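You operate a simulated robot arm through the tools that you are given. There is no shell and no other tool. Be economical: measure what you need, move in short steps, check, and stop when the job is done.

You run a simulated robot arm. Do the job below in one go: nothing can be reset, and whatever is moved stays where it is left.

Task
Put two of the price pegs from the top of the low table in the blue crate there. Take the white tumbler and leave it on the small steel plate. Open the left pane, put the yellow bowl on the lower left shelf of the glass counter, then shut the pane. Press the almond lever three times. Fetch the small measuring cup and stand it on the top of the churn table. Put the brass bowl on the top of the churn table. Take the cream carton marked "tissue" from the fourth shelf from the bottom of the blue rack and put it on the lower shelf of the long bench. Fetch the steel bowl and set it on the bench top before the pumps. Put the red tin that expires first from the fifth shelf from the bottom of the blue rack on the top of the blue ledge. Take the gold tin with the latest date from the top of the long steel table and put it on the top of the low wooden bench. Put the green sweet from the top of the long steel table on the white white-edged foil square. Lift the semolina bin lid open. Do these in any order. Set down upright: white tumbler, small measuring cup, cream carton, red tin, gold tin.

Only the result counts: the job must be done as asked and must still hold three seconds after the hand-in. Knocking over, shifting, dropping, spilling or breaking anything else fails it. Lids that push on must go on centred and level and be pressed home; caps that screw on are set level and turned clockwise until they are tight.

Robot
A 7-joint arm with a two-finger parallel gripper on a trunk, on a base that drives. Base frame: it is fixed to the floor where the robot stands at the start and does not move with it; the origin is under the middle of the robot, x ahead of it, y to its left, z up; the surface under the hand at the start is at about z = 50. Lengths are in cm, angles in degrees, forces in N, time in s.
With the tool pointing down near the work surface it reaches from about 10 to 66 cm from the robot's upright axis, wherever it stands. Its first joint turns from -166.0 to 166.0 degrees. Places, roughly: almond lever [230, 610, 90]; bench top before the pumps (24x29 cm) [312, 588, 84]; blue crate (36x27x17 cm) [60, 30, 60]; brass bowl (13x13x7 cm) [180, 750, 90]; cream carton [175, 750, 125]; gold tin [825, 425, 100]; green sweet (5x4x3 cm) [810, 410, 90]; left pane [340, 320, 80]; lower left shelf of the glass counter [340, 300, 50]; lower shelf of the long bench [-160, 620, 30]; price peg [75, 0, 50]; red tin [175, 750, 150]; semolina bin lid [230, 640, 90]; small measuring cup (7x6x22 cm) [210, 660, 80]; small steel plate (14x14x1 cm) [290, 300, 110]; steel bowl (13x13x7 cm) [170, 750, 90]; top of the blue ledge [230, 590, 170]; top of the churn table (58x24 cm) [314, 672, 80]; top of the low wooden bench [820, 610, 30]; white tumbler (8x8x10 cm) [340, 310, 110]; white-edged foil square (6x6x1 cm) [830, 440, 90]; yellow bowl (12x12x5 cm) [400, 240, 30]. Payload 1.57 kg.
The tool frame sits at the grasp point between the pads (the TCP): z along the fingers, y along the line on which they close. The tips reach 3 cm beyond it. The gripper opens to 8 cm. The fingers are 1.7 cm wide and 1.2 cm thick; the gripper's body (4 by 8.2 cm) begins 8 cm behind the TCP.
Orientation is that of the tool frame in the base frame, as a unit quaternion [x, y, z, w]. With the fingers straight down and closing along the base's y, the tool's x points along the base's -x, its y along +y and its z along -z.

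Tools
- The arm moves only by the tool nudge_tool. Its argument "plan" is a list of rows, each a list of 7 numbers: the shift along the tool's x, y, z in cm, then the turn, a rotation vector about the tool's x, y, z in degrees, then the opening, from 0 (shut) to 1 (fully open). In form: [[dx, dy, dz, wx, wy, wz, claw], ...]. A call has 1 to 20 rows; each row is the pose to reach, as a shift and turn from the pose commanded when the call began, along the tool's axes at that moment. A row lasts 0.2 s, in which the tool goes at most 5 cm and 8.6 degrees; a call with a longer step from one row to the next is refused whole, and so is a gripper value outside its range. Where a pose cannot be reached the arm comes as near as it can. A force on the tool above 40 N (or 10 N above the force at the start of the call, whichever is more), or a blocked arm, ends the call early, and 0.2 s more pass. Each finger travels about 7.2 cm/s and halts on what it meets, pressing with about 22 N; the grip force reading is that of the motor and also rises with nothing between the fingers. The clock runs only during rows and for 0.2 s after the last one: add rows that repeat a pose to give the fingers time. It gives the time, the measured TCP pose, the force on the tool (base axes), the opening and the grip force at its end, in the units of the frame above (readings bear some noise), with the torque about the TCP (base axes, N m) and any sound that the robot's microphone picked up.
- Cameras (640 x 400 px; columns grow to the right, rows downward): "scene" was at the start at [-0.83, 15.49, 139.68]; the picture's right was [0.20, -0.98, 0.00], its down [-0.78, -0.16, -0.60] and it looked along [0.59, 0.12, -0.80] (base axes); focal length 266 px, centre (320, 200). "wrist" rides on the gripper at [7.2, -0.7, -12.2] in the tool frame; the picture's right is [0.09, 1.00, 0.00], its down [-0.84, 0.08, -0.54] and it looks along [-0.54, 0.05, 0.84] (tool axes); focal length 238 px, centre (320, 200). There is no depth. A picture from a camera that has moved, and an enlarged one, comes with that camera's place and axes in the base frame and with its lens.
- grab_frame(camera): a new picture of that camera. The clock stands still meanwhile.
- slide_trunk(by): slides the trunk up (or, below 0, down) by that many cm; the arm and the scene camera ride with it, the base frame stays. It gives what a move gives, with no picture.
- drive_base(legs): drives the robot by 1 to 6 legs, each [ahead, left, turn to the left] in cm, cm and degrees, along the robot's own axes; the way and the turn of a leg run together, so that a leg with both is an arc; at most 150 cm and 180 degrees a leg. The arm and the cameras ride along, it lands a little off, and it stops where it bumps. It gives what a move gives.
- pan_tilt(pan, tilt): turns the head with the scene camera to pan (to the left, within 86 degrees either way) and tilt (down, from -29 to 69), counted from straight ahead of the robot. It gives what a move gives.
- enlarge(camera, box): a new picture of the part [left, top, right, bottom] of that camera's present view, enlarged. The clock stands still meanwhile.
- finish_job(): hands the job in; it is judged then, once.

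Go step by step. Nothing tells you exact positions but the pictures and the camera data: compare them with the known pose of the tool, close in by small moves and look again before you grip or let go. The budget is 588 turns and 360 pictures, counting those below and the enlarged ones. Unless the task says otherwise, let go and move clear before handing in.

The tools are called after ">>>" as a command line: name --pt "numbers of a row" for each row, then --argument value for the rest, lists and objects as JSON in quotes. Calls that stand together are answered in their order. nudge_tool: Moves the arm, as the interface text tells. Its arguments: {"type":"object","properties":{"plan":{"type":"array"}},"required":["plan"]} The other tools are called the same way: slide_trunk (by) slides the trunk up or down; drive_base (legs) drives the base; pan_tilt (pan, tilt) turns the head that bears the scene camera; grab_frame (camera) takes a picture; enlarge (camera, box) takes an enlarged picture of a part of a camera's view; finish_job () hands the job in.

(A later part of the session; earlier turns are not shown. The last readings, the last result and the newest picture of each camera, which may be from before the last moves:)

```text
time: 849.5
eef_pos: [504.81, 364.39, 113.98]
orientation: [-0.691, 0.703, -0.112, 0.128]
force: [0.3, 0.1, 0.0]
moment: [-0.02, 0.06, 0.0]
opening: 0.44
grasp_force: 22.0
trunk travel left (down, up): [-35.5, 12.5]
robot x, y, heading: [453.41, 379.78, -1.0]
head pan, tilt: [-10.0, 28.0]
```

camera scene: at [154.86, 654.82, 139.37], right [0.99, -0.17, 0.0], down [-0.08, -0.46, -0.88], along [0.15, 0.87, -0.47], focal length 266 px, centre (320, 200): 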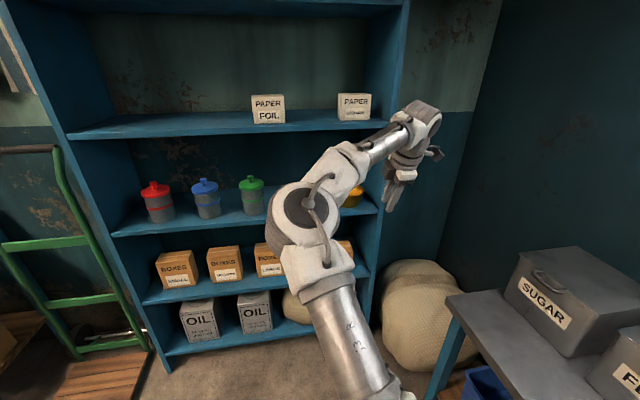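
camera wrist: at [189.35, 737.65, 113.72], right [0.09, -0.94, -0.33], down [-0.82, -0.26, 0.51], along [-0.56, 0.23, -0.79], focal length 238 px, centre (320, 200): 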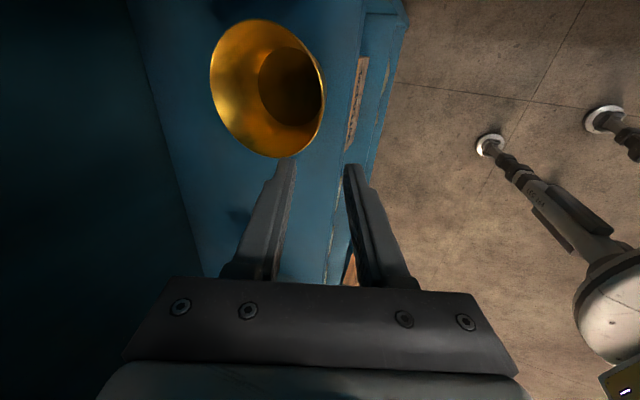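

>>> drive_base --legs '[[0, 0, 91], [150, 0, 0], [44, 0, 0], [0, 0, 90], [72, 0, 0], [0, -85, 0]]'

>>> pan_tilt --pan 0 --tilt 40

>>> grab_frame --camera "scene"

>>> grab_frame --camera "wrist"

```text
time: 883.9
eef_pos: [325.24, 669.08, 113.92]
orientation: [0.684, 0.709, -0.131, -0.108]
force: [0.2, 0.3, -1.6]
moment: [0.03, -0.08, 0.01]
opening: 0.43
grasp_force: 21.6
trunk travel left (down, up): [-35.5, 12.5]
robot x, y, heading: [377.64, 656.66, -178.0]
head pan, tilt: [-10.0, 28.0]
```

```text
time: 884.6
eef_pos: [325.35, 669.01, 114.12]
orientation: [0.684, 0.709, -0.131, -0.108]
force: [-0.2, -0.4, -1.0]
moment: [0.06, -0.06, -0.03]
opening: 0.46
grasp_force: 22.1
trunk travel left (down, up): [-35.5, 12.5]
robot x, y, heading: [377.35, 656.79, -178.1]
head pan, tilt: [0.0, 40.0]
```

```text
95 pictures are left
camera scene: at [377.44, 642.77, 154.53], right [-0.03, 1.0, 0.0], down [0.64, 0.02, -0.77], along [-0.77, -0.03, -0.64], focal length 266 px, centre (320, 200)
```

scene: 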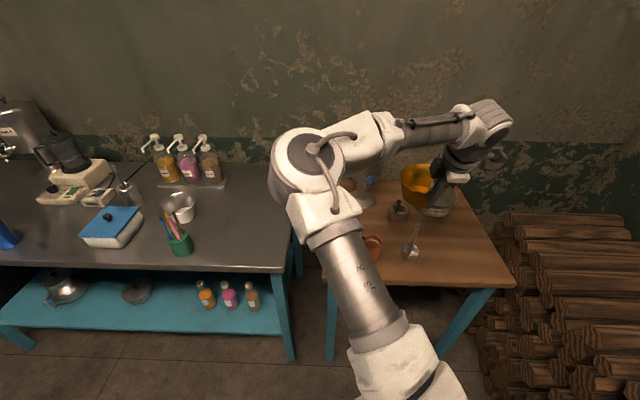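

```text
94 pictures are left
camera wrist: at [328.41, 676.61, 125.5], right [0.93, 0.12, -0.33], down [0.29, -0.81, 0.51], along [-0.21, -0.57, -0.8], focal length 238 px, centre (320, 200)
```

wrist: 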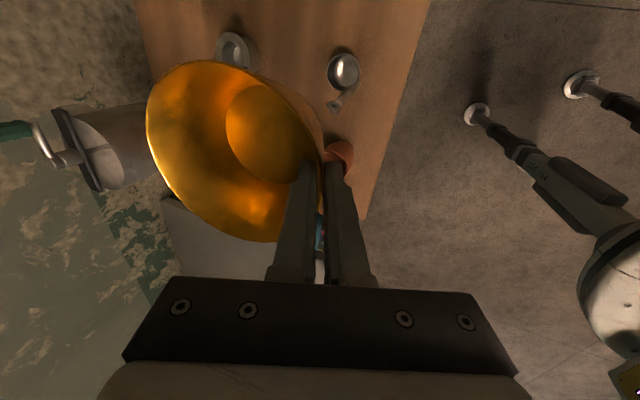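

Strafe right 14 and straighten, then finish with the arm.

>>> drive_base --legs '[[0, -14, -2]]'

>>> grab_frame --camera "wrist"

```text
time: 886.4
eef_pos: [325.55, 684.9, 113.82]
orientation: [0.696, 0.698, -0.129, -0.11]
force: [-0.3, -0.5, -1.2]
moment: [-0.02, -0.07, 0.02]
opening: 0.44
grasp_force: 21.6
trunk travel left (down, up): [-35.5, 12.5]
robot x, y, heading: [377.44, 671.06, -179.8]
head pan, tilt: [0.0, 40.0]
```

```text
93 pictures are left
camera wrist: at [328.84, 692.33, 125.5], right [0.94, 0.09, -0.33], down [0.26, -0.82, 0.51], along [-0.23, -0.56, -0.8], focal length 238 px, centre (320, 200)
```

wrist: 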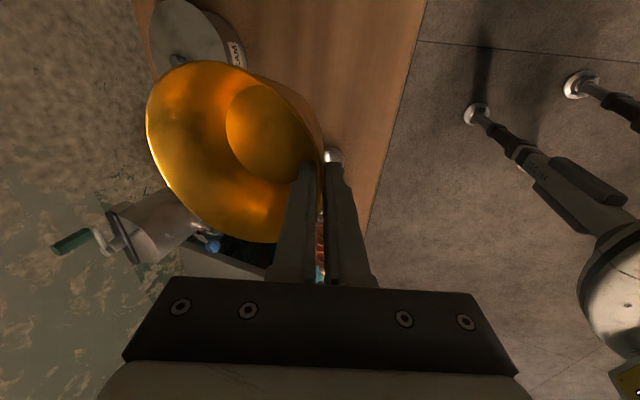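

Shift 3 cm right and 1 cm forward, then lower with the trunk.

>>> nudge_tool --pt "1.5 -0.5 0.2 0 0 0 0" --pt "3 -1 0.4 0 0 0 0" --pt "3 -1 0.4 0 0 0 0"

>>> slide_trunk --by -21

>>> grab_frame --camera "wrist"

>>> enlarge --camera "scene" --box '[300, 60, 540, 260]'

```text
time: 887.1
eef_pos: [324.41, 687.8, 113.98]
orientation: [0.696, 0.698, -0.129, -0.11]
force: [-0.8, 0.4, -1.6]
moment: [0.01, -0.07, 0.01]
opening: 0.44
grasp_force: 22.1
trunk travel left (down, up): [-35.5, 12.5]
robot x, y, heading: [376.97, 670.78, -179.8]
head pan, tilt: [0.0, 40.0]
```

```text
time: 889.4
eef_pos: [324.44, 687.82, 92.9]
orientation: [0.696, 0.698, -0.129, -0.11]
force: [-0.6, 0.5, -1.4]
moment: [-0.01, -0.08, -0.01]
opening: 0.42
grasp_force: 22.1
trunk travel left (down, up): [-14.5, 33.5]
robot x, y, heading: [377.53, 670.86, -180.1]
head pan, tilt: [0.0, 40.0]
```

```text
92 pictures are left
camera wrist: at [327.74, 695.24, 104.44], right [0.94, 0.09, -0.33], down [0.26, -0.82, 0.51], along [-0.23, -0.56, -0.8], focal length 238 px, centre (320, 200)
```

wrist: 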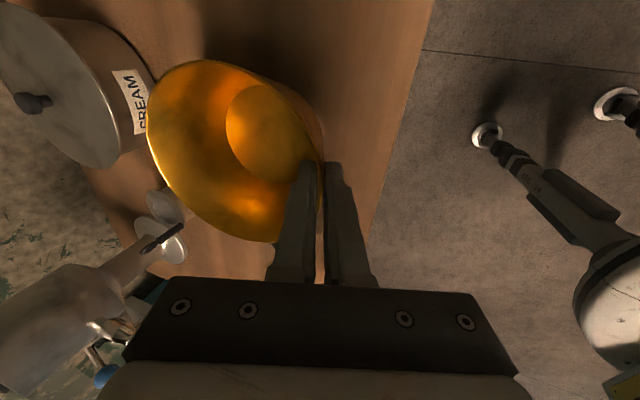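

```text
2.00 times, centred on (420, 160) of scene
camera zoom: at [376.75, 656.89, 133.52], right [0.0, 1.0, 0.0], down [0.64, 0.0, -0.77], along [-0.77, 0.0, -0.64], focal length 533 px, centre (120, 280)
```

zoom: 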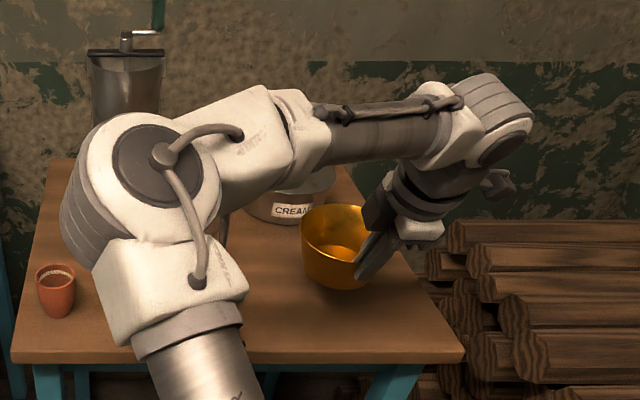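

>>> slide_trunk --by -3.5

>>> slide_trunk --by -0.8

>>> slide_trunk --by -0.7

```text
time: 890.2
eef_pos: [324.44, 687.76, 89.5]
orientation: [0.696, 0.698, -0.129, -0.111]
force: [0.2, 0.7, -0.8]
moment: [0.02, -0.07, -0.01]
opening: 0.42
grasp_force: 21.6
trunk travel left (down, up): [-11.0, 37.0]
robot x, y, heading: [377.35, 670.86, -180.1]
head pan, tilt: [0.0, 40.0]
```

```text
time: 890.8
eef_pos: [324.34, 687.77, 88.62]
orientation: [0.696, 0.698, -0.129, -0.11]
force: [1.0, 0.0, -1.0]
moment: [0.0, -0.08, 0.03]
opening: 0.43
grasp_force: 22.2
trunk travel left (down, up): [-10.2, 37.8]
robot x, y, heading: [377.46, 670.7, -180.1]
head pan, tilt: [0.0, 40.0]
```

```text
time: 891.3
eef_pos: [324.35, 687.74, 87.85]
orientation: [0.696, 0.697, -0.129, -0.11]
force: [-0.5, 0.7, -1.7]
moment: [0.03, -0.07, -0.02]
opening: 0.43
grasp_force: 22.3
trunk travel left (down, up): [-9.5, 38.5]
robot x, y, heading: [377.38, 670.99, -179.9]
head pan, tilt: [0.0, 40.0]
```

>>> slide_trunk --by -0.7

>>> slide_trunk --by -0.6

```text
time: 891.9
eef_pos: [324.39, 687.77, 87.11]
orientation: [0.696, 0.698, -0.129, -0.11]
force: [0.8, 0.1, -1.3]
moment: [-0.02, -0.05, -0.06]
opening: 0.44
grasp_force: 22.2
trunk travel left (down, up): [-8.8, 39.2]
robot x, y, heading: [377.37, 671.03, -180.1]
head pan, tilt: [0.0, 40.0]
```

```text
time: 892.4
eef_pos: [324.41, 687.76, 86.75]
orientation: [0.695, 0.698, -0.129, -0.112]
force: [2.0, -0.8, 11.6]
moment: [-0.27, 0.08, 0.06]
opening: 0.44
grasp_force: 21.8
trunk travel left (down, up): [-8.2, 39.8]
robot x, y, heading: [377.42, 670.69, -179.9]
head pan, tilt: [0.0, 40.0]
```

Contact. Release and withdraw.

>>> nudge_tool --pt "0 0 0 0 0 0 0.12" --pt "0 -0.2 -0.3 0 0 0 0.25" --pt "0 -0.2 -0.3 0 0 0 0.3" --pt "0 -0.2 -2 0 0 0 0.3" --pt "0 -0.2 -5 0 0 0 0.3" --pt "0 -0.2 -9 0 0 0 0.3" --pt "0 -0.2 -13 0 0 0 0.3"

>>> slide_trunk --by 15

>>> grab_frame --camera "wrist"

```text
time: 894.0
eef_pos: [328.71, 688.21, 98.71]
orientation: [0.696, 0.697, -0.13, -0.111]
force: [0.2, -0.1, -0.9]
moment: [-0.01, -0.01, 0.01]
opening: 2.39
grasp_force: 0.1
trunk travel left (down, up): [-8.2, 39.8]
robot x, y, heading: [377.38, 670.8, -179.8]
head pan, tilt: [0.0, 40.0]
```

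```text
time: 895.8
eef_pos: [328.62, 688.19, 113.77]
orientation: [0.696, 0.698, -0.129, -0.11]
force: [0.1, -0.7, -0.1]
moment: [0.01, -0.01, 0.0]
opening: 2.41
grasp_force: 0.1
trunk travel left (down, up): [-23.2, 24.8]
robot x, y, heading: [377.51, 671.02, -180.1]
head pan, tilt: [0.0, 40.0]
```

```text
90 pictures are left
camera wrist: at [331.95, 695.7, 125.37], right [0.94, 0.09, -0.33], down [0.26, -0.82, 0.51], along [-0.23, -0.56, -0.79], focal length 238 px, centre (320, 200)
```

wrist: 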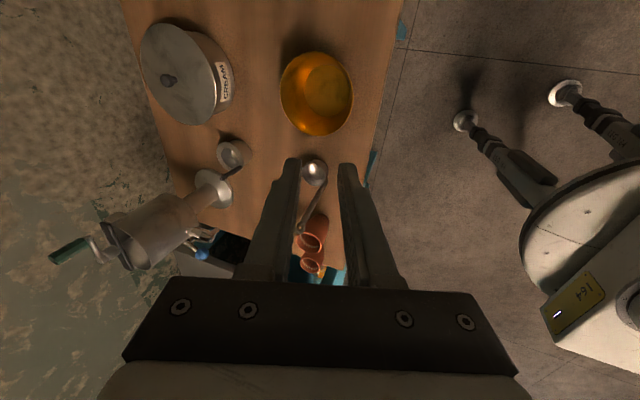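

Brass bowl placed. Now drive back to the store room for the measuring cup.

>>> drive_base --legs '[[0, 97, 0], [-76, 0, 0], [0, 0, -90], [-150, 0, 0], [-40, 0, 0], [0, 0, 90]]'

>>> drive_base --legs '[[150, 0, 0], [135, 0, 0], [0, 0, -90], [150, 0, 0], [100, 0, 0]]'

```text
time: 930.7
eef_pos: [404.49, 404.5, 113.92]
orientation: [0.705, 0.688, -0.127, -0.112]
force: [-0.5, 0.4, -0.3]
moment: [0.02, -0.01, -0.07]
opening: 2.39
grasp_force: 0.0
trunk travel left (down, up): [-23.2, 24.8]
robot x, y, heading: [452.85, 385.92, 178.4]
head pan, tilt: [0.0, 40.0]
```

```text
time: 970.5
eef_pos: [187.61, 690.95, 113.74]
orientation: [0.985, -0.004, -0.013, -0.17]
force: [-0.2, -0.4, -0.1]
moment: [0.0, 0.02, 0.04]
opening: 2.41
grasp_force: 0.1
trunk travel left (down, up): [-23.2, 24.8]
robot x, y, heading: [169.94, 642.4, 89.4]
head pan, tilt: [0.0, 40.0]
```

Face the counter and reorient the hand to close sideways with a 50° tilt.

>>> drive_base --legs '[[0, 35, 0], [26, 0, 0], [0, 0, -89.5]]'

>>> nudge_tool --pt "0 0 0 2 2 -7.3 0.5" --pt "0 0 0 4 4 -14.6 0.5" --pt "0 0 0 6 6 -21.9 0.5" --pt "0 0 0 8 8 -29.2 0.5" --pt "0 0 0 9.9 9.9 -36.5 0.5" --pt "0 0 0 11.9 11.9 -43.9 0.5" --pt "0 0 0 13.9 13.9 -51.2 0.5" --pt "0 0 0 15.9 15.9 -58.5 0.5" --pt "0 0 0 17.9 17.9 -65.8 0.5" --pt "0 0 0 19.8 19.8 -73.1 0.5" --pt "0 0 0 21.8 21.8 -80.4 0.5" --pt "0 0 0 23.8 23.8 -87.7 0.5" --pt "0 0 0 23.8 23.8 -87.7 0.5"

>>> grab_frame --camera "wrist"

```text
time: 980.8
eef_pos: [182.91, 649.65, 113.81]
orientation: [-0.689, 0.705, -0.112, 0.128]
force: [0.0, -0.2, 0.4]
moment: [-0.02, -0.02, -0.02]
opening: 2.41
grasp_force: 0.1
trunk travel left (down, up): [-23.2, 24.8]
robot x, y, heading: [134.38, 668.3, -1.8]
head pan, tilt: [0.0, 40.0]
```

```text
time: 983.5
eef_pos: [183.08, 649.61, 113.82]
orientation: [0.907, -0.015, 0.421, -0.006]
force: [0.1, 0.3, 0.1]
moment: [-0.01, -0.01, 0.03]
opening: 4.0
grasp_force: 0.2
trunk travel left (down, up): [-23.2, 24.8]
robot x, y, heading: [134.49, 668.08, -1.5]
head pan, tilt: [0.0, 40.0]
```

```text
89 pictures are left
camera wrist: at [178.28, 650.06, 127.19], right [0.04, -1.0, 0.05], down [-0.95, -0.05, -0.29], along [0.29, -0.03, -0.96], focal length 238 px, centre (320, 200)
```

wrist: 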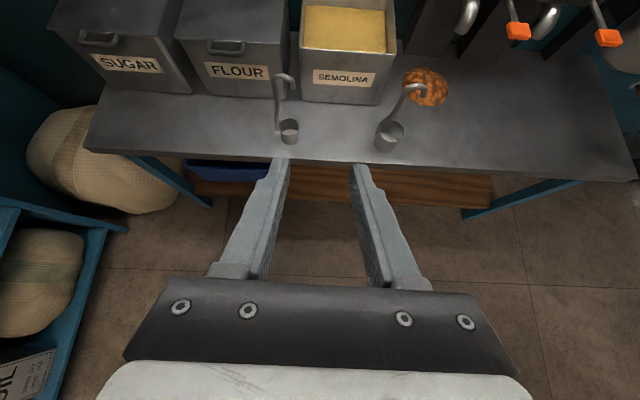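

Small cup at about (211, 656), handle standing at its left. Approach.

>>> drive_base --legs '[[0, 7.5, 1.6], [13, 0, 0]]'

>>> slide_trunk --by -16

>>> grab_frame --camera "wrist"

```text
time: 985.9
eef_pos: [196.7, 658.59, 113.9]
orientation: [0.907, -0.002, 0.421, -0.014]
force: [0.1, 0.2, -0.5]
moment: [-0.01, 0.01, 0.0]
opening: 4.0
grasp_force: 0.0
trunk travel left (down, up): [-23.2, 24.8]
robot x, y, heading: [148.15, 675.9, 0.1]
head pan, tilt: [0.0, 40.0]
```

```text
time: 987.7
eef_pos: [196.58, 658.53, 97.88]
orientation: [0.907, -0.003, 0.421, -0.012]
force: [0.2, -0.1, -0.2]
moment: [-0.01, 0.02, -0.02]
opening: 4.01
grasp_force: 0.1
trunk travel left (down, up): [-7.2, 40.8]
robot x, y, heading: [148.02, 675.94, -0.0]
head pan, tilt: [0.0, 40.0]
```

```text
88 pictures are left
camera wrist: at [191.9, 658.86, 111.21], right [0.07, -1.0, 0.05], down [-0.95, -0.08, -0.29], along [0.29, -0.02, -0.96], focal length 238 px, centre (320, 200)
```

wrist: 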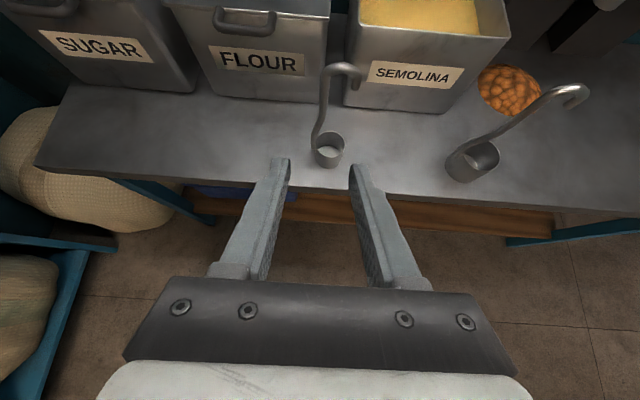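

Grip the handle at z≈81, below its hook. Line up in front first.

>>> nudge_tool --pt "-1 -0.3 2 0 0 0 0.5" --pt "-2 -0.6 4 0 0 0 0.5" --pt "-2.9 -0.8 7 0 0 0 0.5" --pt "-2.9 -0.8 11 0 0 0 0.5" --pt "-2.9 -0.8 15 0 0 0 0.5" --pt "-2.9 -0.8 15 0 0 0 0.5"

>>> grab_frame --camera "wrist"

>>> grab_frame --camera "scene"

```text
time: 989.1
eef_pos: [205.94, 659.86, 85.69]
orientation: [0.907, -0.003, 0.421, -0.012]
force: [0.2, -0.3, -0.3]
moment: [0.01, -0.01, 0.0]
opening: 4.0
grasp_force: 0.0
trunk travel left (down, up): [-7.2, 40.8]
robot x, y, heading: [147.9, 676.13, -0.1]
head pan, tilt: [0.0, 40.0]
```

```text
87 pictures are left
camera wrist: at [201.3, 660.08, 99.14], right [0.07, -1.0, 0.05], down [-0.95, -0.08, -0.29], along [0.29, -0.02, -0.96], focal length 238 px, centre (320, 200)
```

wrist: 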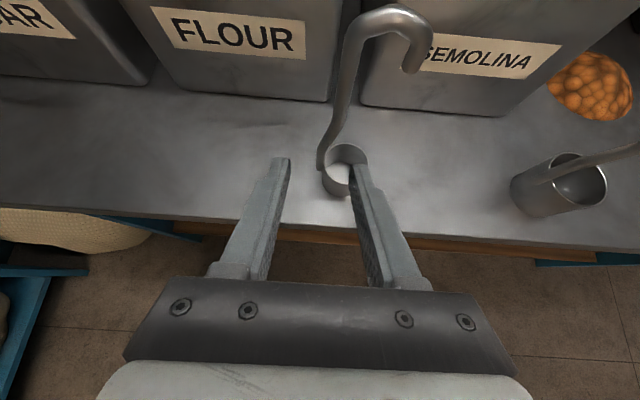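

```text
86 pictures are left
camera scene: at [148.3, 689.92, 126.22], right [0.0, -1.0, 0.0], down [-0.64, 0.0, -0.77], along [0.77, 0.0, -0.64], focal length 266 px, centre (320, 200)
```

scene: 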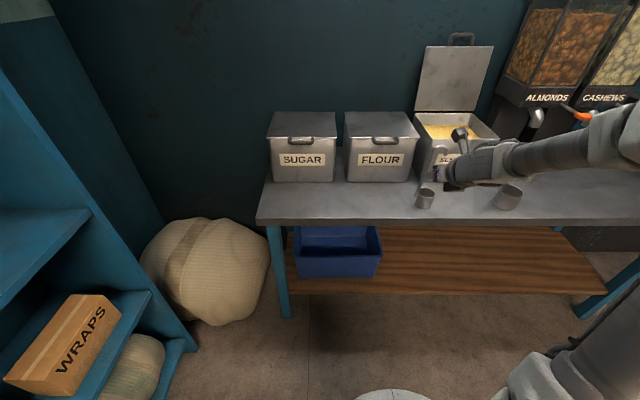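

Advance the last 8 cm and close on the handle.

>>> nudge_tool --pt "0 0.2 2.5 0 0 0 0.5" --pt "0 0.4 5 0 0 0 0.5" --pt "0 0.4 7 0 0 0 0.5" --pt "0 0.4 8 0 0 0 0.5"

>>> grab_frame --camera "wrist"

```text
time: 990.1
eef_pos: [212.25, 659.43, 80.67]
orientation: [0.907, -0.003, 0.422, -0.013]
force: [0.0, -0.2, 0.2]
moment: [0.01, 0.01, 0.0]
opening: 4.04
grasp_force: 0.1
trunk travel left (down, up): [-7.2, 40.8]
robot x, y, heading: [147.9, 675.85, -0.1]
head pan, tilt: [0.0, 40.0]
```

```text
85 pictures are left
camera wrist: at [207.49, 659.8, 94.08], right [0.07, -1.0, 0.05], down [-0.95, -0.08, -0.29], along [0.29, -0.02, -0.96], focal length 238 px, centre (320, 200)
```

wrist: 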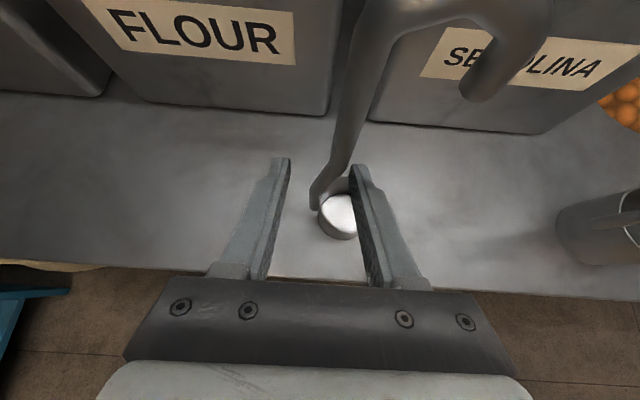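

>>> nudge_tool --pt "0 0 0 0 0 0 0.3" --pt "0 0 0 0 0 0 0.15" --pt "0 0 0 0 0 0 0" --pt "0 0 0 0 0 0 0" --pt "0 0 0 0 0 0 0"

>>> slide_trunk --by 6

>>> grab_frame --camera "wrist"

>>> enlarge --camera "scene" --box '[380, 100, 540, 220]'

```text
time: 991.3
eef_pos: [212.18, 659.46, 80.68]
orientation: [0.906, -0.003, 0.422, -0.012]
force: [0.3, -1.4, 0.0]
moment: [-0.08, -0.04, -0.01]
opening: 1.0
grasp_force: 21.8
trunk travel left (down, up): [-7.2, 40.8]
robot x, y, heading: [148.09, 675.81, -0.1]
head pan, tilt: [0.0, 40.0]
```

```text
time: 992.3
eef_pos: [212.26, 659.49, 86.68]
orientation: [0.907, -0.002, 0.421, -0.014]
force: [-0.2, -0.2, -0.7]
moment: [-0.02, 0.03, 0.0]
opening: 1.01
grasp_force: 21.6
trunk travel left (down, up): [-13.2, 34.8]
robot x, y, heading: [148.03, 676.19, -0.0]
head pan, tilt: [0.0, 40.0]
```

```text
84 pictures are left
camera wrist: at [207.49, 659.79, 100.1], right [0.07, -1.0, 0.04], down [-0.95, -0.08, -0.29], along [0.29, -0.02, -0.96], focal length 238 px, centre (320, 200)
```

wrist: 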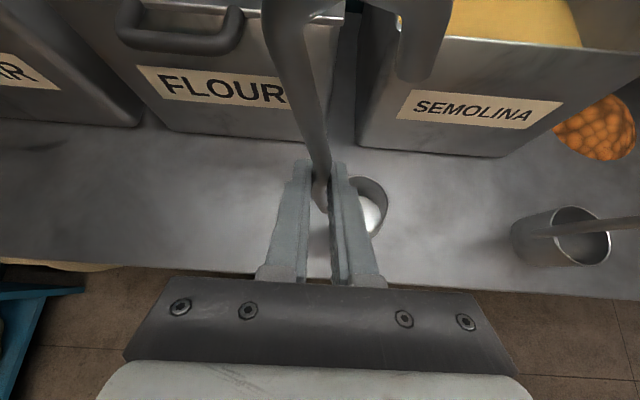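

```text
3.33 times, centred on (460, 160) of scene
camera zoom: at [148.3, 689.92, 132.22], right [0.0, -1.0, 0.0], down [-0.64, 0.0, -0.77], along [0.77, 0.0, -0.64], focal length 888 px, centre (-147, 333)
```

zoom: 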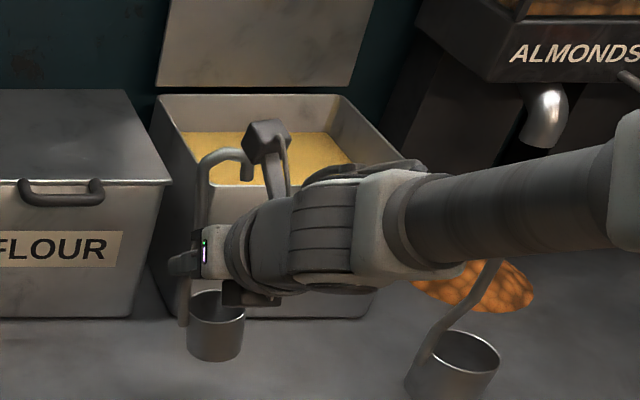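

Cup lifted by its handle and hanging upright. Back away and carry it toward the kitchen.

>>> drive_base --legs '[[-22, 0, 0]]'

>>> slide_trunk --by 12

>>> nudge_tool --pt "-1.2 0 -3.8 0 0 0 0" --pt "-2.5 0 -7.6 0 0 0 0" --pt "-3.8 0 -11.4 0 0 0 0"

>>> drive_base --legs '[[0, -65, 0], [0, 0, 90], [0, -42, 0], [-150, 0, 0], [-78, 0, 0], [0, 0, -90]]'

>>> grab_frame --camera "wrist"

```text
time: 994.4
eef_pos: [190.42, 659.59, 86.78]
orientation: [0.907, 0.0, 0.421, -0.015]
force: [-0.9, 0.2, 0.1]
moment: [0.02, 0.02, 0.0]
opening: 1.0
grasp_force: 22.2
trunk travel left (down, up): [-13.2, 34.8]
robot x, y, heading: [126.21, 675.64, 0.1]
head pan, tilt: [0.0, 40.0]
```

```text
time: 995.9
eef_pos: [190.45, 659.6, 98.67]
orientation: [0.906, -0.001, 0.422, -0.013]
force: [-0.3, 0.0, 0.0]
moment: [0.01, 0.01, 0.01]
opening: 1.0
grasp_force: 22.5
trunk travel left (down, up): [-25.2, 22.8]
robot x, y, heading: [125.8, 676.11, 0.5]
head pan, tilt: [0.0, 40.0]
```

```text
time: 996.7
eef_pos: [179.31, 659.51, 103.09]
orientation: [0.907, -0.001, 0.42, -0.014]
force: [0.1, 0.9, -1.6]
moment: [0.01, -0.01, 0.02]
opening: 1.01
grasp_force: 22.7
trunk travel left (down, up): [-25.2, 22.8]
robot x, y, heading: [126.04, 676.1, 0.3]
head pan, tilt: [0.0, 40.0]
```

```text
time: 1030.2
eef_pos: [228.06, 368.21, 103.15]
orientation: [0.907, 0.009, 0.42, -0.019]
force: [0.3, -0.5, -0.3]
moment: [0.02, -0.02, -0.01]
opening: 1.0
grasp_force: 22.1
trunk travel left (down, up): [-25.2, 22.8]
robot x, y, heading: [174.7, 383.36, 1.4]
head pan, tilt: [0.0, 40.0]
```

```text
82 pictures are left
camera wrist: at [223.39, 368.38, 116.57], right [0.09, -0.99, 0.04], down [-0.95, -0.1, -0.29], along [0.29, -0.02, -0.96], focal length 238 px, centre (320, 200)
```

wrist: 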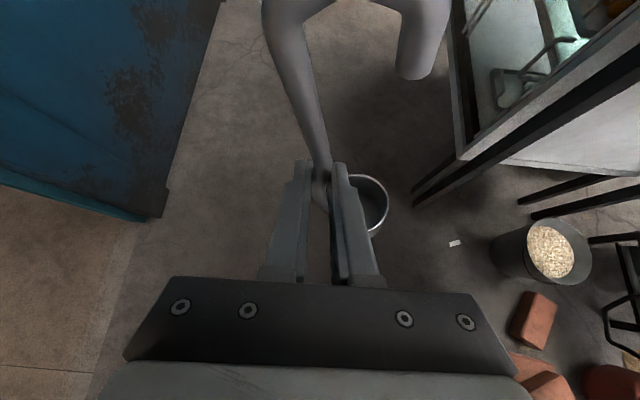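

>>> drive_base --legs '[[150, 0, -1.4], [130, 0, 0], [0, 0, 90], [150, 0, 0], [44, 0, 0], [0, 0, 90]]'

>>> drive_base --legs '[[65, 0, 0]]'

>>> grab_frame --camera "wrist"

```text
time: 1071.5
eef_pos: [406.07, 597.69, 103.16]
orientation: [0.014, 0.907, -0.008, -0.421]
force: [-0.6, 0.0, -0.6]
moment: [-0.01, -0.06, 0.0]
opening: 1.02
grasp_force: 22.4
trunk travel left (down, up): [-25.2, 22.8]
robot x, y, heading: [458.81, 579.68, 178.5]
head pan, tilt: [0.0, 40.0]
```

```text
time: 1076.1
eef_pos: [341.91, 599.42, 103.28]
orientation: [0.014, 0.907, -0.007, -0.422]
force: [0.2, -0.8, -1.3]
moment: [0.01, 0.0, -0.03]
opening: 1.06
grasp_force: 21.7
trunk travel left (down, up): [-25.2, 22.8]
robot x, y, heading: [394.55, 581.49, 178.6]
head pan, tilt: [0.0, 40.0]
```

```text
81 pictures are left
camera wrist: at [346.56, 598.94, 116.57], right [-0.04, 1.0, 0.04], down [0.96, 0.05, -0.29], along [-0.29, 0.03, -0.96], focal length 238 px, centre (320, 200)
```

wrist: 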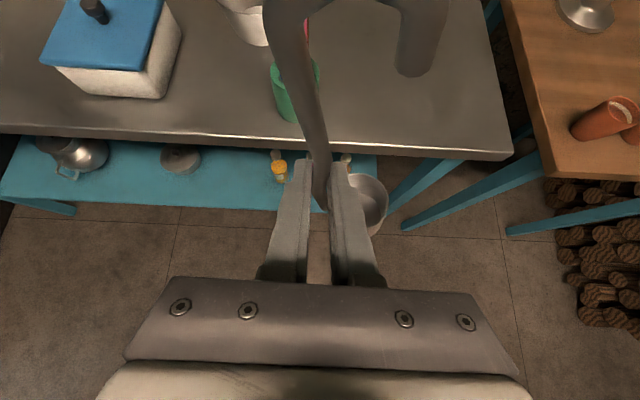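

>>> drive_base --legs '[[0, -48.5, 1.3]]'

>>> nudge_tool --pt "2.5 0 -2 0 0 0 0" --pt "4.6 0 -3.8 0 0 0 0"

>>> drive_base --legs '[[20, 0, 0]]'

>>> grab_frame --camera "wrist"

>>> grab_frame --camera "scene"

```text
time: 1080.2
eef_pos: [341.9, 646.02, 103.3]
orientation: [0.001, 0.907, -0.014, -0.422]
force: [0.0, -0.2, -0.5]
moment: [-0.01, -0.03, 0.02]
opening: 0.99
grasp_force: 22.1
trunk travel left (down, up): [-25.2, 22.8]
robot x, y, heading: [395.45, 629.87, -179.9]
head pan, tilt: [0.0, 40.0]
```

```text
time: 1080.8
eef_pos: [341.97, 646.24, 109.27]
orientation: [0.001, 0.907, -0.014, -0.421]
force: [-0.8, -1.0, -0.6]
moment: [-0.03, -0.01, 0.04]
opening: 1.02
grasp_force: 21.9
trunk travel left (down, up): [-25.2, 22.8]
robot x, y, heading: [395.21, 629.66, -179.7]
head pan, tilt: [0.0, 40.0]
```

```text
time: 1082.8
eef_pos: [321.85, 645.95, 109.19]
orientation: [0.001, 0.907, -0.014, -0.421]
force: [-0.2, 0.5, -0.6]
moment: [-0.02, 0.0, -0.02]
opening: 1.02
grasp_force: 21.6
trunk travel left (down, up): [-25.2, 22.8]
robot x, y, heading: [375.35, 629.6, -179.9]
head pan, tilt: [0.0, 40.0]
```

```text
80 pictures are left
camera wrist: at [326.44, 645.72, 122.57], right [-0.07, 1.0, 0.04], down [0.95, 0.08, -0.29], along [-0.29, 0.02, -0.96], focal length 238 px, centre (320, 200)
```

wrist: 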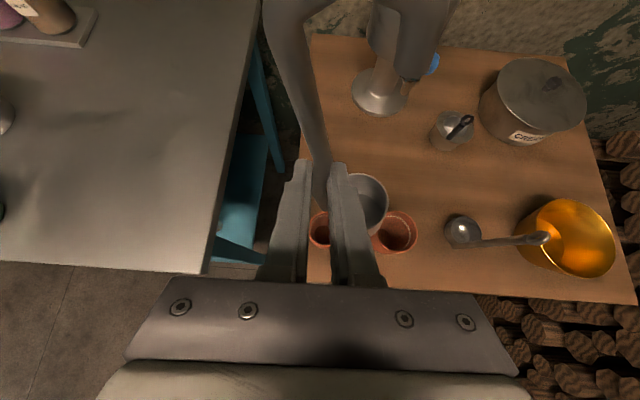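

```text
79 pictures are left
camera scene: at [374.71, 615.46, 144.22], right [-0.01, 1.0, 0.0], down [0.64, 0.0, -0.77], along [-0.77, 0.0, -0.64], focal length 266 px, centre (320, 200)
```

scene: 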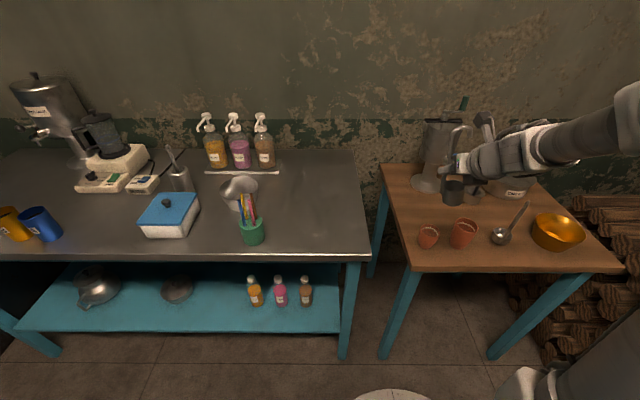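

Drive 4 more, extend 10, then lower.

>>> drive_base --legs '[[3.5, 0, 0]]'

>>> nudge_tool --pt "2.2 0.2 2.7 0 0 0 0" --pt "4.4 0.4 5.4 0 0 0 0" --pt "6.7 0.6 8.1 0 0 0 0" --pt "6.7 0.6 8.1 0 0 0 0"

>>> slide_trunk --by -15

>>> grab_frame --camera "wrist"

>>> enlarge --camera "scene" --box '[380, 80, 580, 260]'

```text
time: 1083.7
eef_pos: [318.28, 646.02, 109.08]
orientation: [0.001, 0.907, -0.014, -0.421]
force: [0.7, 0.1, 0.4]
moment: [0.0, -0.01, 0.02]
opening: 1.01
grasp_force: 21.7
trunk travel left (down, up): [-25.2, 22.8]
robot x, y, heading: [371.87, 629.12, -180.0]
head pan, tilt: [0.0, 40.0]
```

```text
time: 1084.7
eef_pos: [307.78, 646.56, 109.03]
orientation: [0.0, 0.907, -0.013, -0.421]
force: [-0.4, -0.3, -0.5]
moment: [-0.03, -0.01, -0.01]
opening: 1.02
grasp_force: 22.0
trunk travel left (down, up): [-25.2, 22.8]
robot x, y, heading: [371.85, 629.24, -179.7]
head pan, tilt: [0.0, 40.0]
```

```text
time: 1086.4
eef_pos: [307.88, 646.6, 94.18]
orientation: [0.0, 0.907, -0.015, -0.421]
force: [-1.1, -0.6, -0.7]
moment: [-0.03, -0.06, -0.02]
opening: 1.02
grasp_force: 22.2
trunk travel left (down, up): [-10.2, 37.8]
robot x, y, heading: [371.64, 629.39, -179.8]
head pan, tilt: [0.0, 40.0]
```

```text
78 pictures are left
camera wrist: at [312.51, 646.23, 107.6], right [-0.07, 1.0, 0.04], down [0.95, 0.08, -0.29], along [-0.29, 0.02, -0.96], focal length 238 px, centre (320, 200)
```

wrist: 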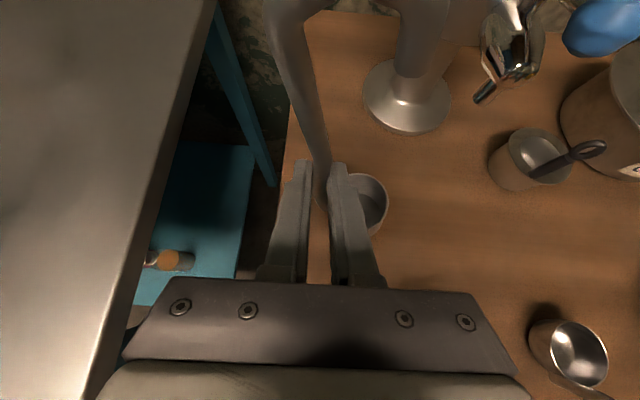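

```text
2.22 times, centred on (480, 170) of scene
camera zoom: at [371.25, 615.44, 129.22], right [-0.01, 1.0, 0.0], down [0.64, 0.0, -0.77], along [-0.77, 0.0, -0.64], focal length 592 px, centre (-36, 267)
```

zoom: 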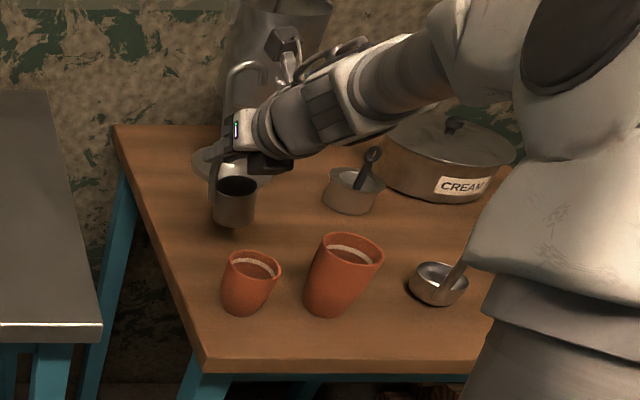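

>>> slide_trunk --by -4

>>> slide_trunk --by -0.7

>>> slide_trunk --by -0.6

>>> enlarge --camera "scene" --box '[400, 100, 520, 220]'

```text
time: 1087.3
eef_pos: [307.75, 646.43, 90.63]
orientation: [-0.001, 0.905, -0.013, -0.425]
force: [-1.7, -2.5, 17.6]
moment: [0.08, 0.4, 0.03]
opening: 1.04
grasp_force: 22.1
trunk travel left (down, up): [-6.2, 41.8]
robot x, y, heading: [371.63, 629.63, -179.9]
head pan, tilt: [0.0, 40.0]
```

```text
time: 1087.8
eef_pos: [307.98, 646.47, 89.64]
orientation: [0.0, 0.906, -0.013, -0.423]
force: [-1.9, -1.6, 18.8]
moment: [0.25, 0.39, 0.03]
opening: 1.04
grasp_force: 22.2
trunk travel left (down, up): [-5.5, 42.5]
robot x, y, heading: [371.59, 629.2, -179.6]
head pan, tilt: [0.0, 40.0]
```

```text
time: 1088.4
eef_pos: [307.91, 646.6, 89.24]
orientation: [-0.001, 0.906, -0.013, -0.424]
force: [-1.6, -0.8, 23.3]
moment: [0.39, 0.42, 0.04]
opening: 1.1
grasp_force: 21.9
trunk travel left (down, up): [-4.9, 43.1]
robot x, y, heading: [371.6, 629.54, -179.7]
head pan, tilt: [0.0, 40.0]
```

```text
3.33 times, centred on (460, 160) of scene
camera zoom: at [371.4, 615.39, 123.92], right [-0.01, 1.0, 0.0], down [0.64, 0.0, -0.77], along [-0.77, 0.0, -0.64], focal length 888 px, centre (-147, 333)
```

zoom: 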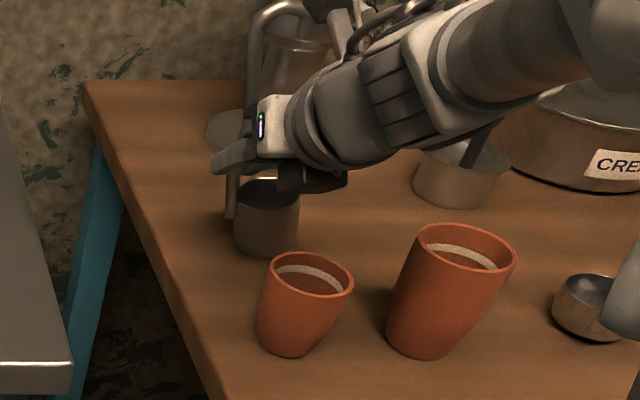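

Cup stands. Open and retreat along the approach line.

>>> nudge_tool --pt "0 0 0 0 0 0 0.2" --pt "0 0 0 0 0 0 0.35" --pt "0 0 0 0 0 0 0.5" --pt "0 0 0 0 0 0 0.5"

>>> nudge_tool --pt "0 0 -2 0 0 0 0.5" --pt "0 0 -5 0 0 0 0.5" --pt "0 0 -9 0 0 0 0.5" --pt "0 0 -13 0 0 0 0.5" --pt "0 0 -17 0 0 0 0.5"

>>> grab_frame --camera "wrist"

>>> enlarge --camera "scene" --box '[380, 60, 580, 220]'

```text
time: 1089.4
eef_pos: [308.0, 646.5, 89.0]
orientation: [0.001, 0.907, -0.013, -0.421]
force: [0.8, 0.2, -0.3]
moment: [0.0, -0.01, 0.04]
opening: 4.04
grasp_force: 0.1
trunk travel left (down, up): [-4.9, 43.1]
robot x, y, heading: [371.68, 629.29, -179.5]
head pan, tilt: [0.0, 40.0]
```

```text
time: 1090.6
eef_pos: [320.81, 647.08, 99.86]
orientation: [0.001, 0.907, -0.014, -0.421]
force: [-0.7, 0.6, -0.8]
moment: [0.05, 0.0, 0.02]
opening: 3.99
grasp_force: 0.0
trunk travel left (down, up): [-4.9, 43.1]
robot x, y, heading: [371.53, 629.68, -179.5]
head pan, tilt: [0.0, 40.0]
```

```text
75 pictures are left
camera wrist: at [325.48, 646.64, 113.3], right [-0.07, 1.0, 0.04], down [0.95, 0.08, -0.29], along [-0.29, 0.02, -0.96], focal length 238 px, centre (320, 200)
```

wrist: 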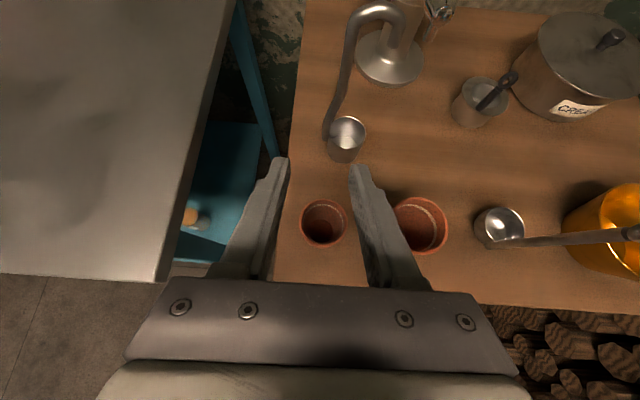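

```text
2.50 times, centred on (480, 140) of scene
camera zoom: at [371.22, 615.45, 123.92], right [-0.01, 1.0, 0.0], down [0.64, 0.0, -0.77], along [-0.77, 0.0, -0.64], focal length 666 px, centre (-80, 350)
```

zoom: 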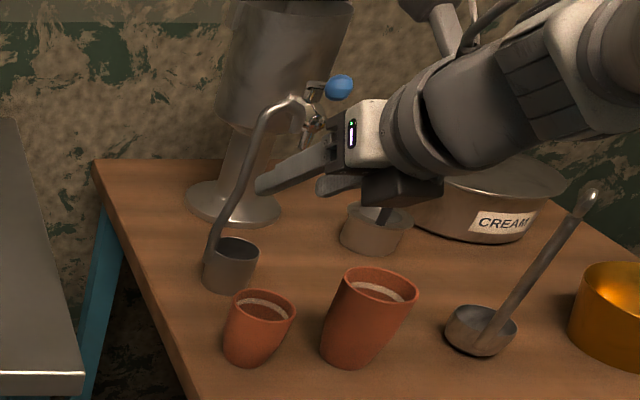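

Cup stands on the churn table. Next the gold tin and the sweet, far east. Drive out of the kitchen and look east.

>>> drive_base --legs '[[-80, 0, 0], [0, 0, -90.4], [-150, 0, 0], [-120, 0, 0], [0, 0, -90]]'

>>> pan_tilt --pan 0 --tilt 15

>>> grab_frame --camera "scene"

```text
time: 1123.8
eef_pos: [496.56, 337.64, 99.97]
orientation: [0.907, -0.019, 0.421, -0.005]
force: [0.2, 0.9, -0.3]
moment: [0.01, -0.02, -0.01]
opening: 3.99
grasp_force: 0.0
trunk travel left (down, up): [-4.9, 43.1]
robot x, y, heading: [446.56, 356.84, -2.1]
head pan, tilt: [0.0, 40.0]
```

```text
time: 1124.7
eef_pos: [496.46, 337.68, 99.96]
orientation: [0.907, -0.017, 0.422, -0.007]
force: [0.4, 0.6, 0.1]
moment: [0.04, 0.01, 0.01]
opening: 4.01
grasp_force: 0.0
trunk travel left (down, up): [-4.9, 43.1]
robot x, y, heading: [446.29, 356.95, -1.7]
head pan, tilt: [0.0, 15.0]
```

```text
73 pictures are left
camera scene: at [448.05, 371.03, 127.87], right [-0.03, -1.0, 0.0], down [-0.26, 0.01, -0.97], along [0.97, -0.03, -0.26], focal length 266 px, centre (320, 200)
```

scene: 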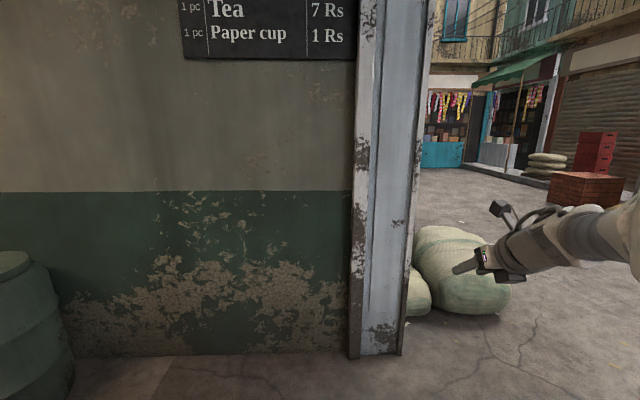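

The wall ends at about (574, 317); beyond is the open street. Drive round: south along x≈512, then east.

>>> drive_base --legs '[[0, 0, -88], [0, 68, 0], [150, 0, 0], [45, 0, 0], [0, 0, 90], [120, 0, 0]]'

>>> pan_tilt --pan 25 --tilt 12

>>> grab_frame --camera "scene"

```text
time: 1160.7
eef_pos: [680.76, 137.26, 99.95]
orientation: [0.906, -0.021, 0.422, -0.005]
force: [-1.0, -0.1, 0.1]
moment: [0.0, 0.02, -0.02]
opening: 4.01
grasp_force: 0.1
trunk travel left (down, up): [-4.9, 43.1]
robot x, y, heading: [630.92, 156.75, -2.3]
head pan, tilt: [0.0, 15.0]
```

```text
time: 1161.5
eef_pos: [680.66, 137.15, 100.03]
orientation: [0.907, -0.021, 0.421, -0.004]
force: [0.4, -0.2, -0.9]
moment: [0.0, -0.02, 0.02]
opening: 4.0
grasp_force: 0.1
trunk travel left (down, up): [-4.9, 43.1]
robot x, y, heading: [630.5, 156.78, -2.1]
head pan, tilt: [25.0, 12.0]
```

```text
72 pictures are left
camera scene: at [631.71, 174.79, 128.36], right [0.39, -0.92, 0.0], down [-0.19, -0.08, -0.98], along [0.9, 0.38, -0.21], focal length 266 px, centre (320, 200)
```

scene: 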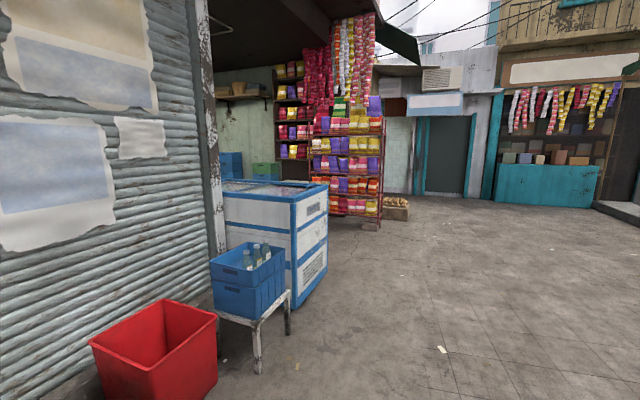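

Another shop lies ahead; its entrance is right of the freezer (x≈820–950). Drive to (885, 190) and face north.

>>> drive_base --legs '[[0, 10, 2], [150, 0, 0], [105, 0, 0], [0, 0, 90]]'

>>> pan_tilt --pan 0 --tilt 15

>>> grab_frame --camera "scene"

```text
time: 1184.6
eef_pos: [906.55, 216.89, 99.92]
orientation: [0.646, 0.637, 0.29, -0.305]
force: [0.5, -0.1, -0.7]
moment: [0.02, -0.02, 0.03]
opening: 4.0
grasp_force: 0.1
trunk travel left (down, up): [-4.9, 43.1]
robot x, y, heading: [888.52, 166.35, 89.5]
head pan, tilt: [25.0, 12.0]
```

```text
time: 1185.5
eef_pos: [906.65, 216.78, 99.84]
orientation: [0.647, 0.636, 0.29, -0.305]
force: [0.7, 0.4, -0.1]
moment: [-0.01, -0.02, 0.0]
opening: 4.03
grasp_force: 0.0
trunk travel left (down, up): [-4.9, 43.1]
robot x, y, heading: [888.35, 165.92, 89.2]
head pan, tilt: [0.0, 15.0]
```

```text
71 pictures are left
camera scene: at [874.36, 167.7, 127.88], right [1.0, -0.01, 0.0], down [0.0, -0.26, -0.97], along [0.01, 0.97, -0.26], focal length 266 px, centre (320, 200)
```

scene: 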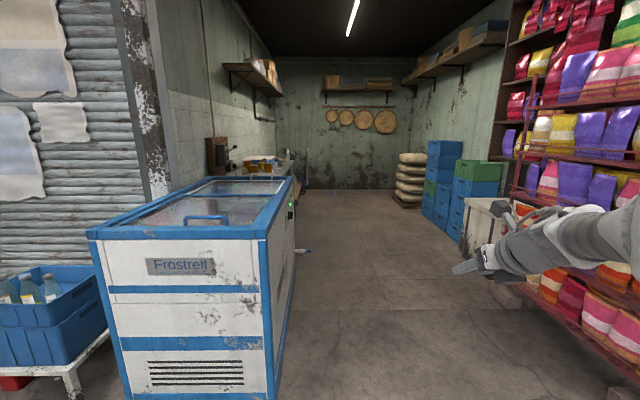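

Drive in past the freezer along x≈915 and turn to face the steel table on the west side.

>>> drive_base --legs '[[0, -30, 0.7], [150, 0, 0], [95, 0, 0], [0, 0, 90]]'

>>> slide_trunk --by 20

>>> pan_tilt --pan 0 --tilt 28

>>> grab_frame --camera "scene"

```text
time: 1208.9
eef_pos: [864.8, 427.85, 99.84]
orientation: [0.006, 0.907, -0.011, -0.421]
force: [0.0, 0.2, -0.6]
moment: [0.01, -0.03, 0.03]
opening: 4.0
grasp_force: 0.1
trunk travel left (down, up): [-4.9, 43.1]
robot x, y, heading: [915.58, 409.44, 179.5]
head pan, tilt: [0.0, 15.0]
```

```text
time: 1211.1
eef_pos: [864.76, 427.86, 119.88]
orientation: [0.006, 0.907, -0.011, -0.422]
force: [0.2, -0.3, 0.8]
moment: [-0.01, 0.0, -0.02]
opening: 4.0
grasp_force: 0.0
trunk travel left (down, up): [-24.9, 23.1]
robot x, y, heading: [915.44, 409.55, 179.4]
head pan, tilt: [0.0, 15.0]
```

```text
time: 1211.9
eef_pos: [864.78, 427.88, 119.87]
orientation: [0.006, 0.907, -0.011, -0.421]
force: [-1.2, 0.2, -0.7]
moment: [0.03, 0.01, -0.01]
opening: 4.01
grasp_force: 0.1
trunk travel left (down, up): [-24.9, 23.1]
robot x, y, heading: [915.45, 409.8, 179.6]
head pan, tilt: [0.0, 28.0]
```

```text
70 pictures are left
camera scene: at [914.16, 395.7, 145.78], right [0.01, 1.0, 0.0], down [0.47, 0.0, -0.88], along [-0.88, 0.01, -0.47], focal length 266 px, centre (320, 200)
```

scene: 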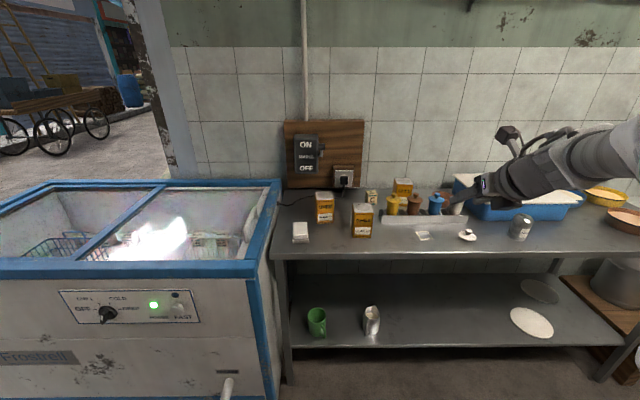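

>>> enlarge --camera "scene" --box '[280, 165, 420, 255]'

>>> enlarge --camera "scene" --box '[390, 165, 560, 255]'

```text
4.44 times, centred on (350, 210) of scene
camera zoom: at [914.16, 395.7, 145.78], right [0.01, 1.0, 0.0], down [0.47, 0.0, -0.88], along [-0.88, 0.01, -0.47], focal length 1184 px, centre (187, 156)
```

zoom: 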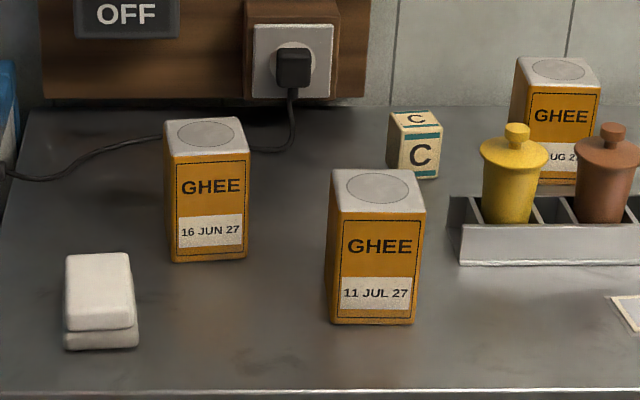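

```text
3.76 times, centred on (475, 210) of scene
camera zoom: at [914.16, 395.7, 145.78], right [0.01, 1.0, 0.0], down [0.47, 0.0, -0.88], along [-0.88, 0.01, -0.47], focal length 1003 px, centre (-264, 162)
```

zoom: 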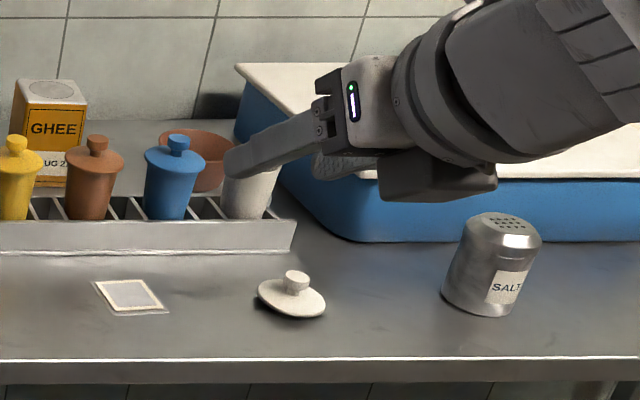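

Three GHEE tins: 16 JUN 27, 11 JUL 27 and one with AUG behind the jars. Raise the camera to read it and find the green sweet.

>>> slide_trunk --by 23

>>> pan_tilt --pan 0 --tilt 38

>>> enlarge --camera "scene" --box '[280, 130, 460, 250]'

```text
time: 1214.3
eef_pos: [864.89, 427.91, 142.81]
orientation: [0.006, 0.907, -0.012, -0.421]
force: [0.3, -0.2, -0.1]
moment: [-0.02, -0.03, -0.01]
opening: 4.04
grasp_force: 0.0
trunk travel left (down, up): [-47.9, 0.1]
robot x, y, heading: [915.31, 409.57, 179.7]
head pan, tilt: [0.0, 28.0]
```

```text
time: 1215.0
eef_pos: [864.89, 427.89, 142.94]
orientation: [0.007, 0.906, -0.011, -0.422]
force: [-0.4, 0.4, -0.1]
moment: [-0.01, -0.01, -0.03]
opening: 4.01
grasp_force: 0.1
trunk travel left (down, up): [-47.9, 0.1]
robot x, y, heading: [915.39, 409.61, 179.5]
head pan, tilt: [0.0, 38.0]
```

```text
3.33 times, centred on (370, 190) of scene
camera zoom: at [914.65, 395.69, 167.22], right [0.01, 1.0, 0.0], down [0.62, -0.01, -0.79], along [-0.79, 0.01, -0.62], focal length 888 px, centre (153, 233)
```

zoom: 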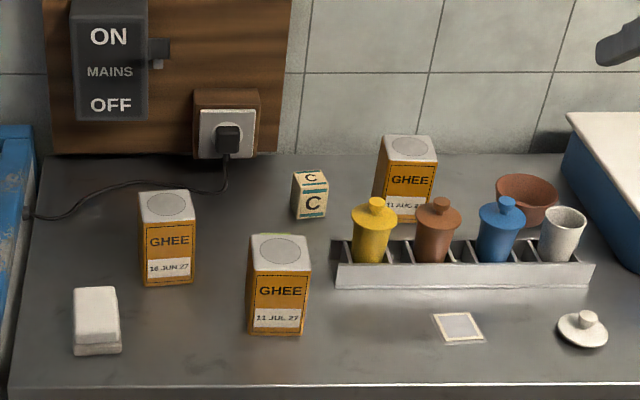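

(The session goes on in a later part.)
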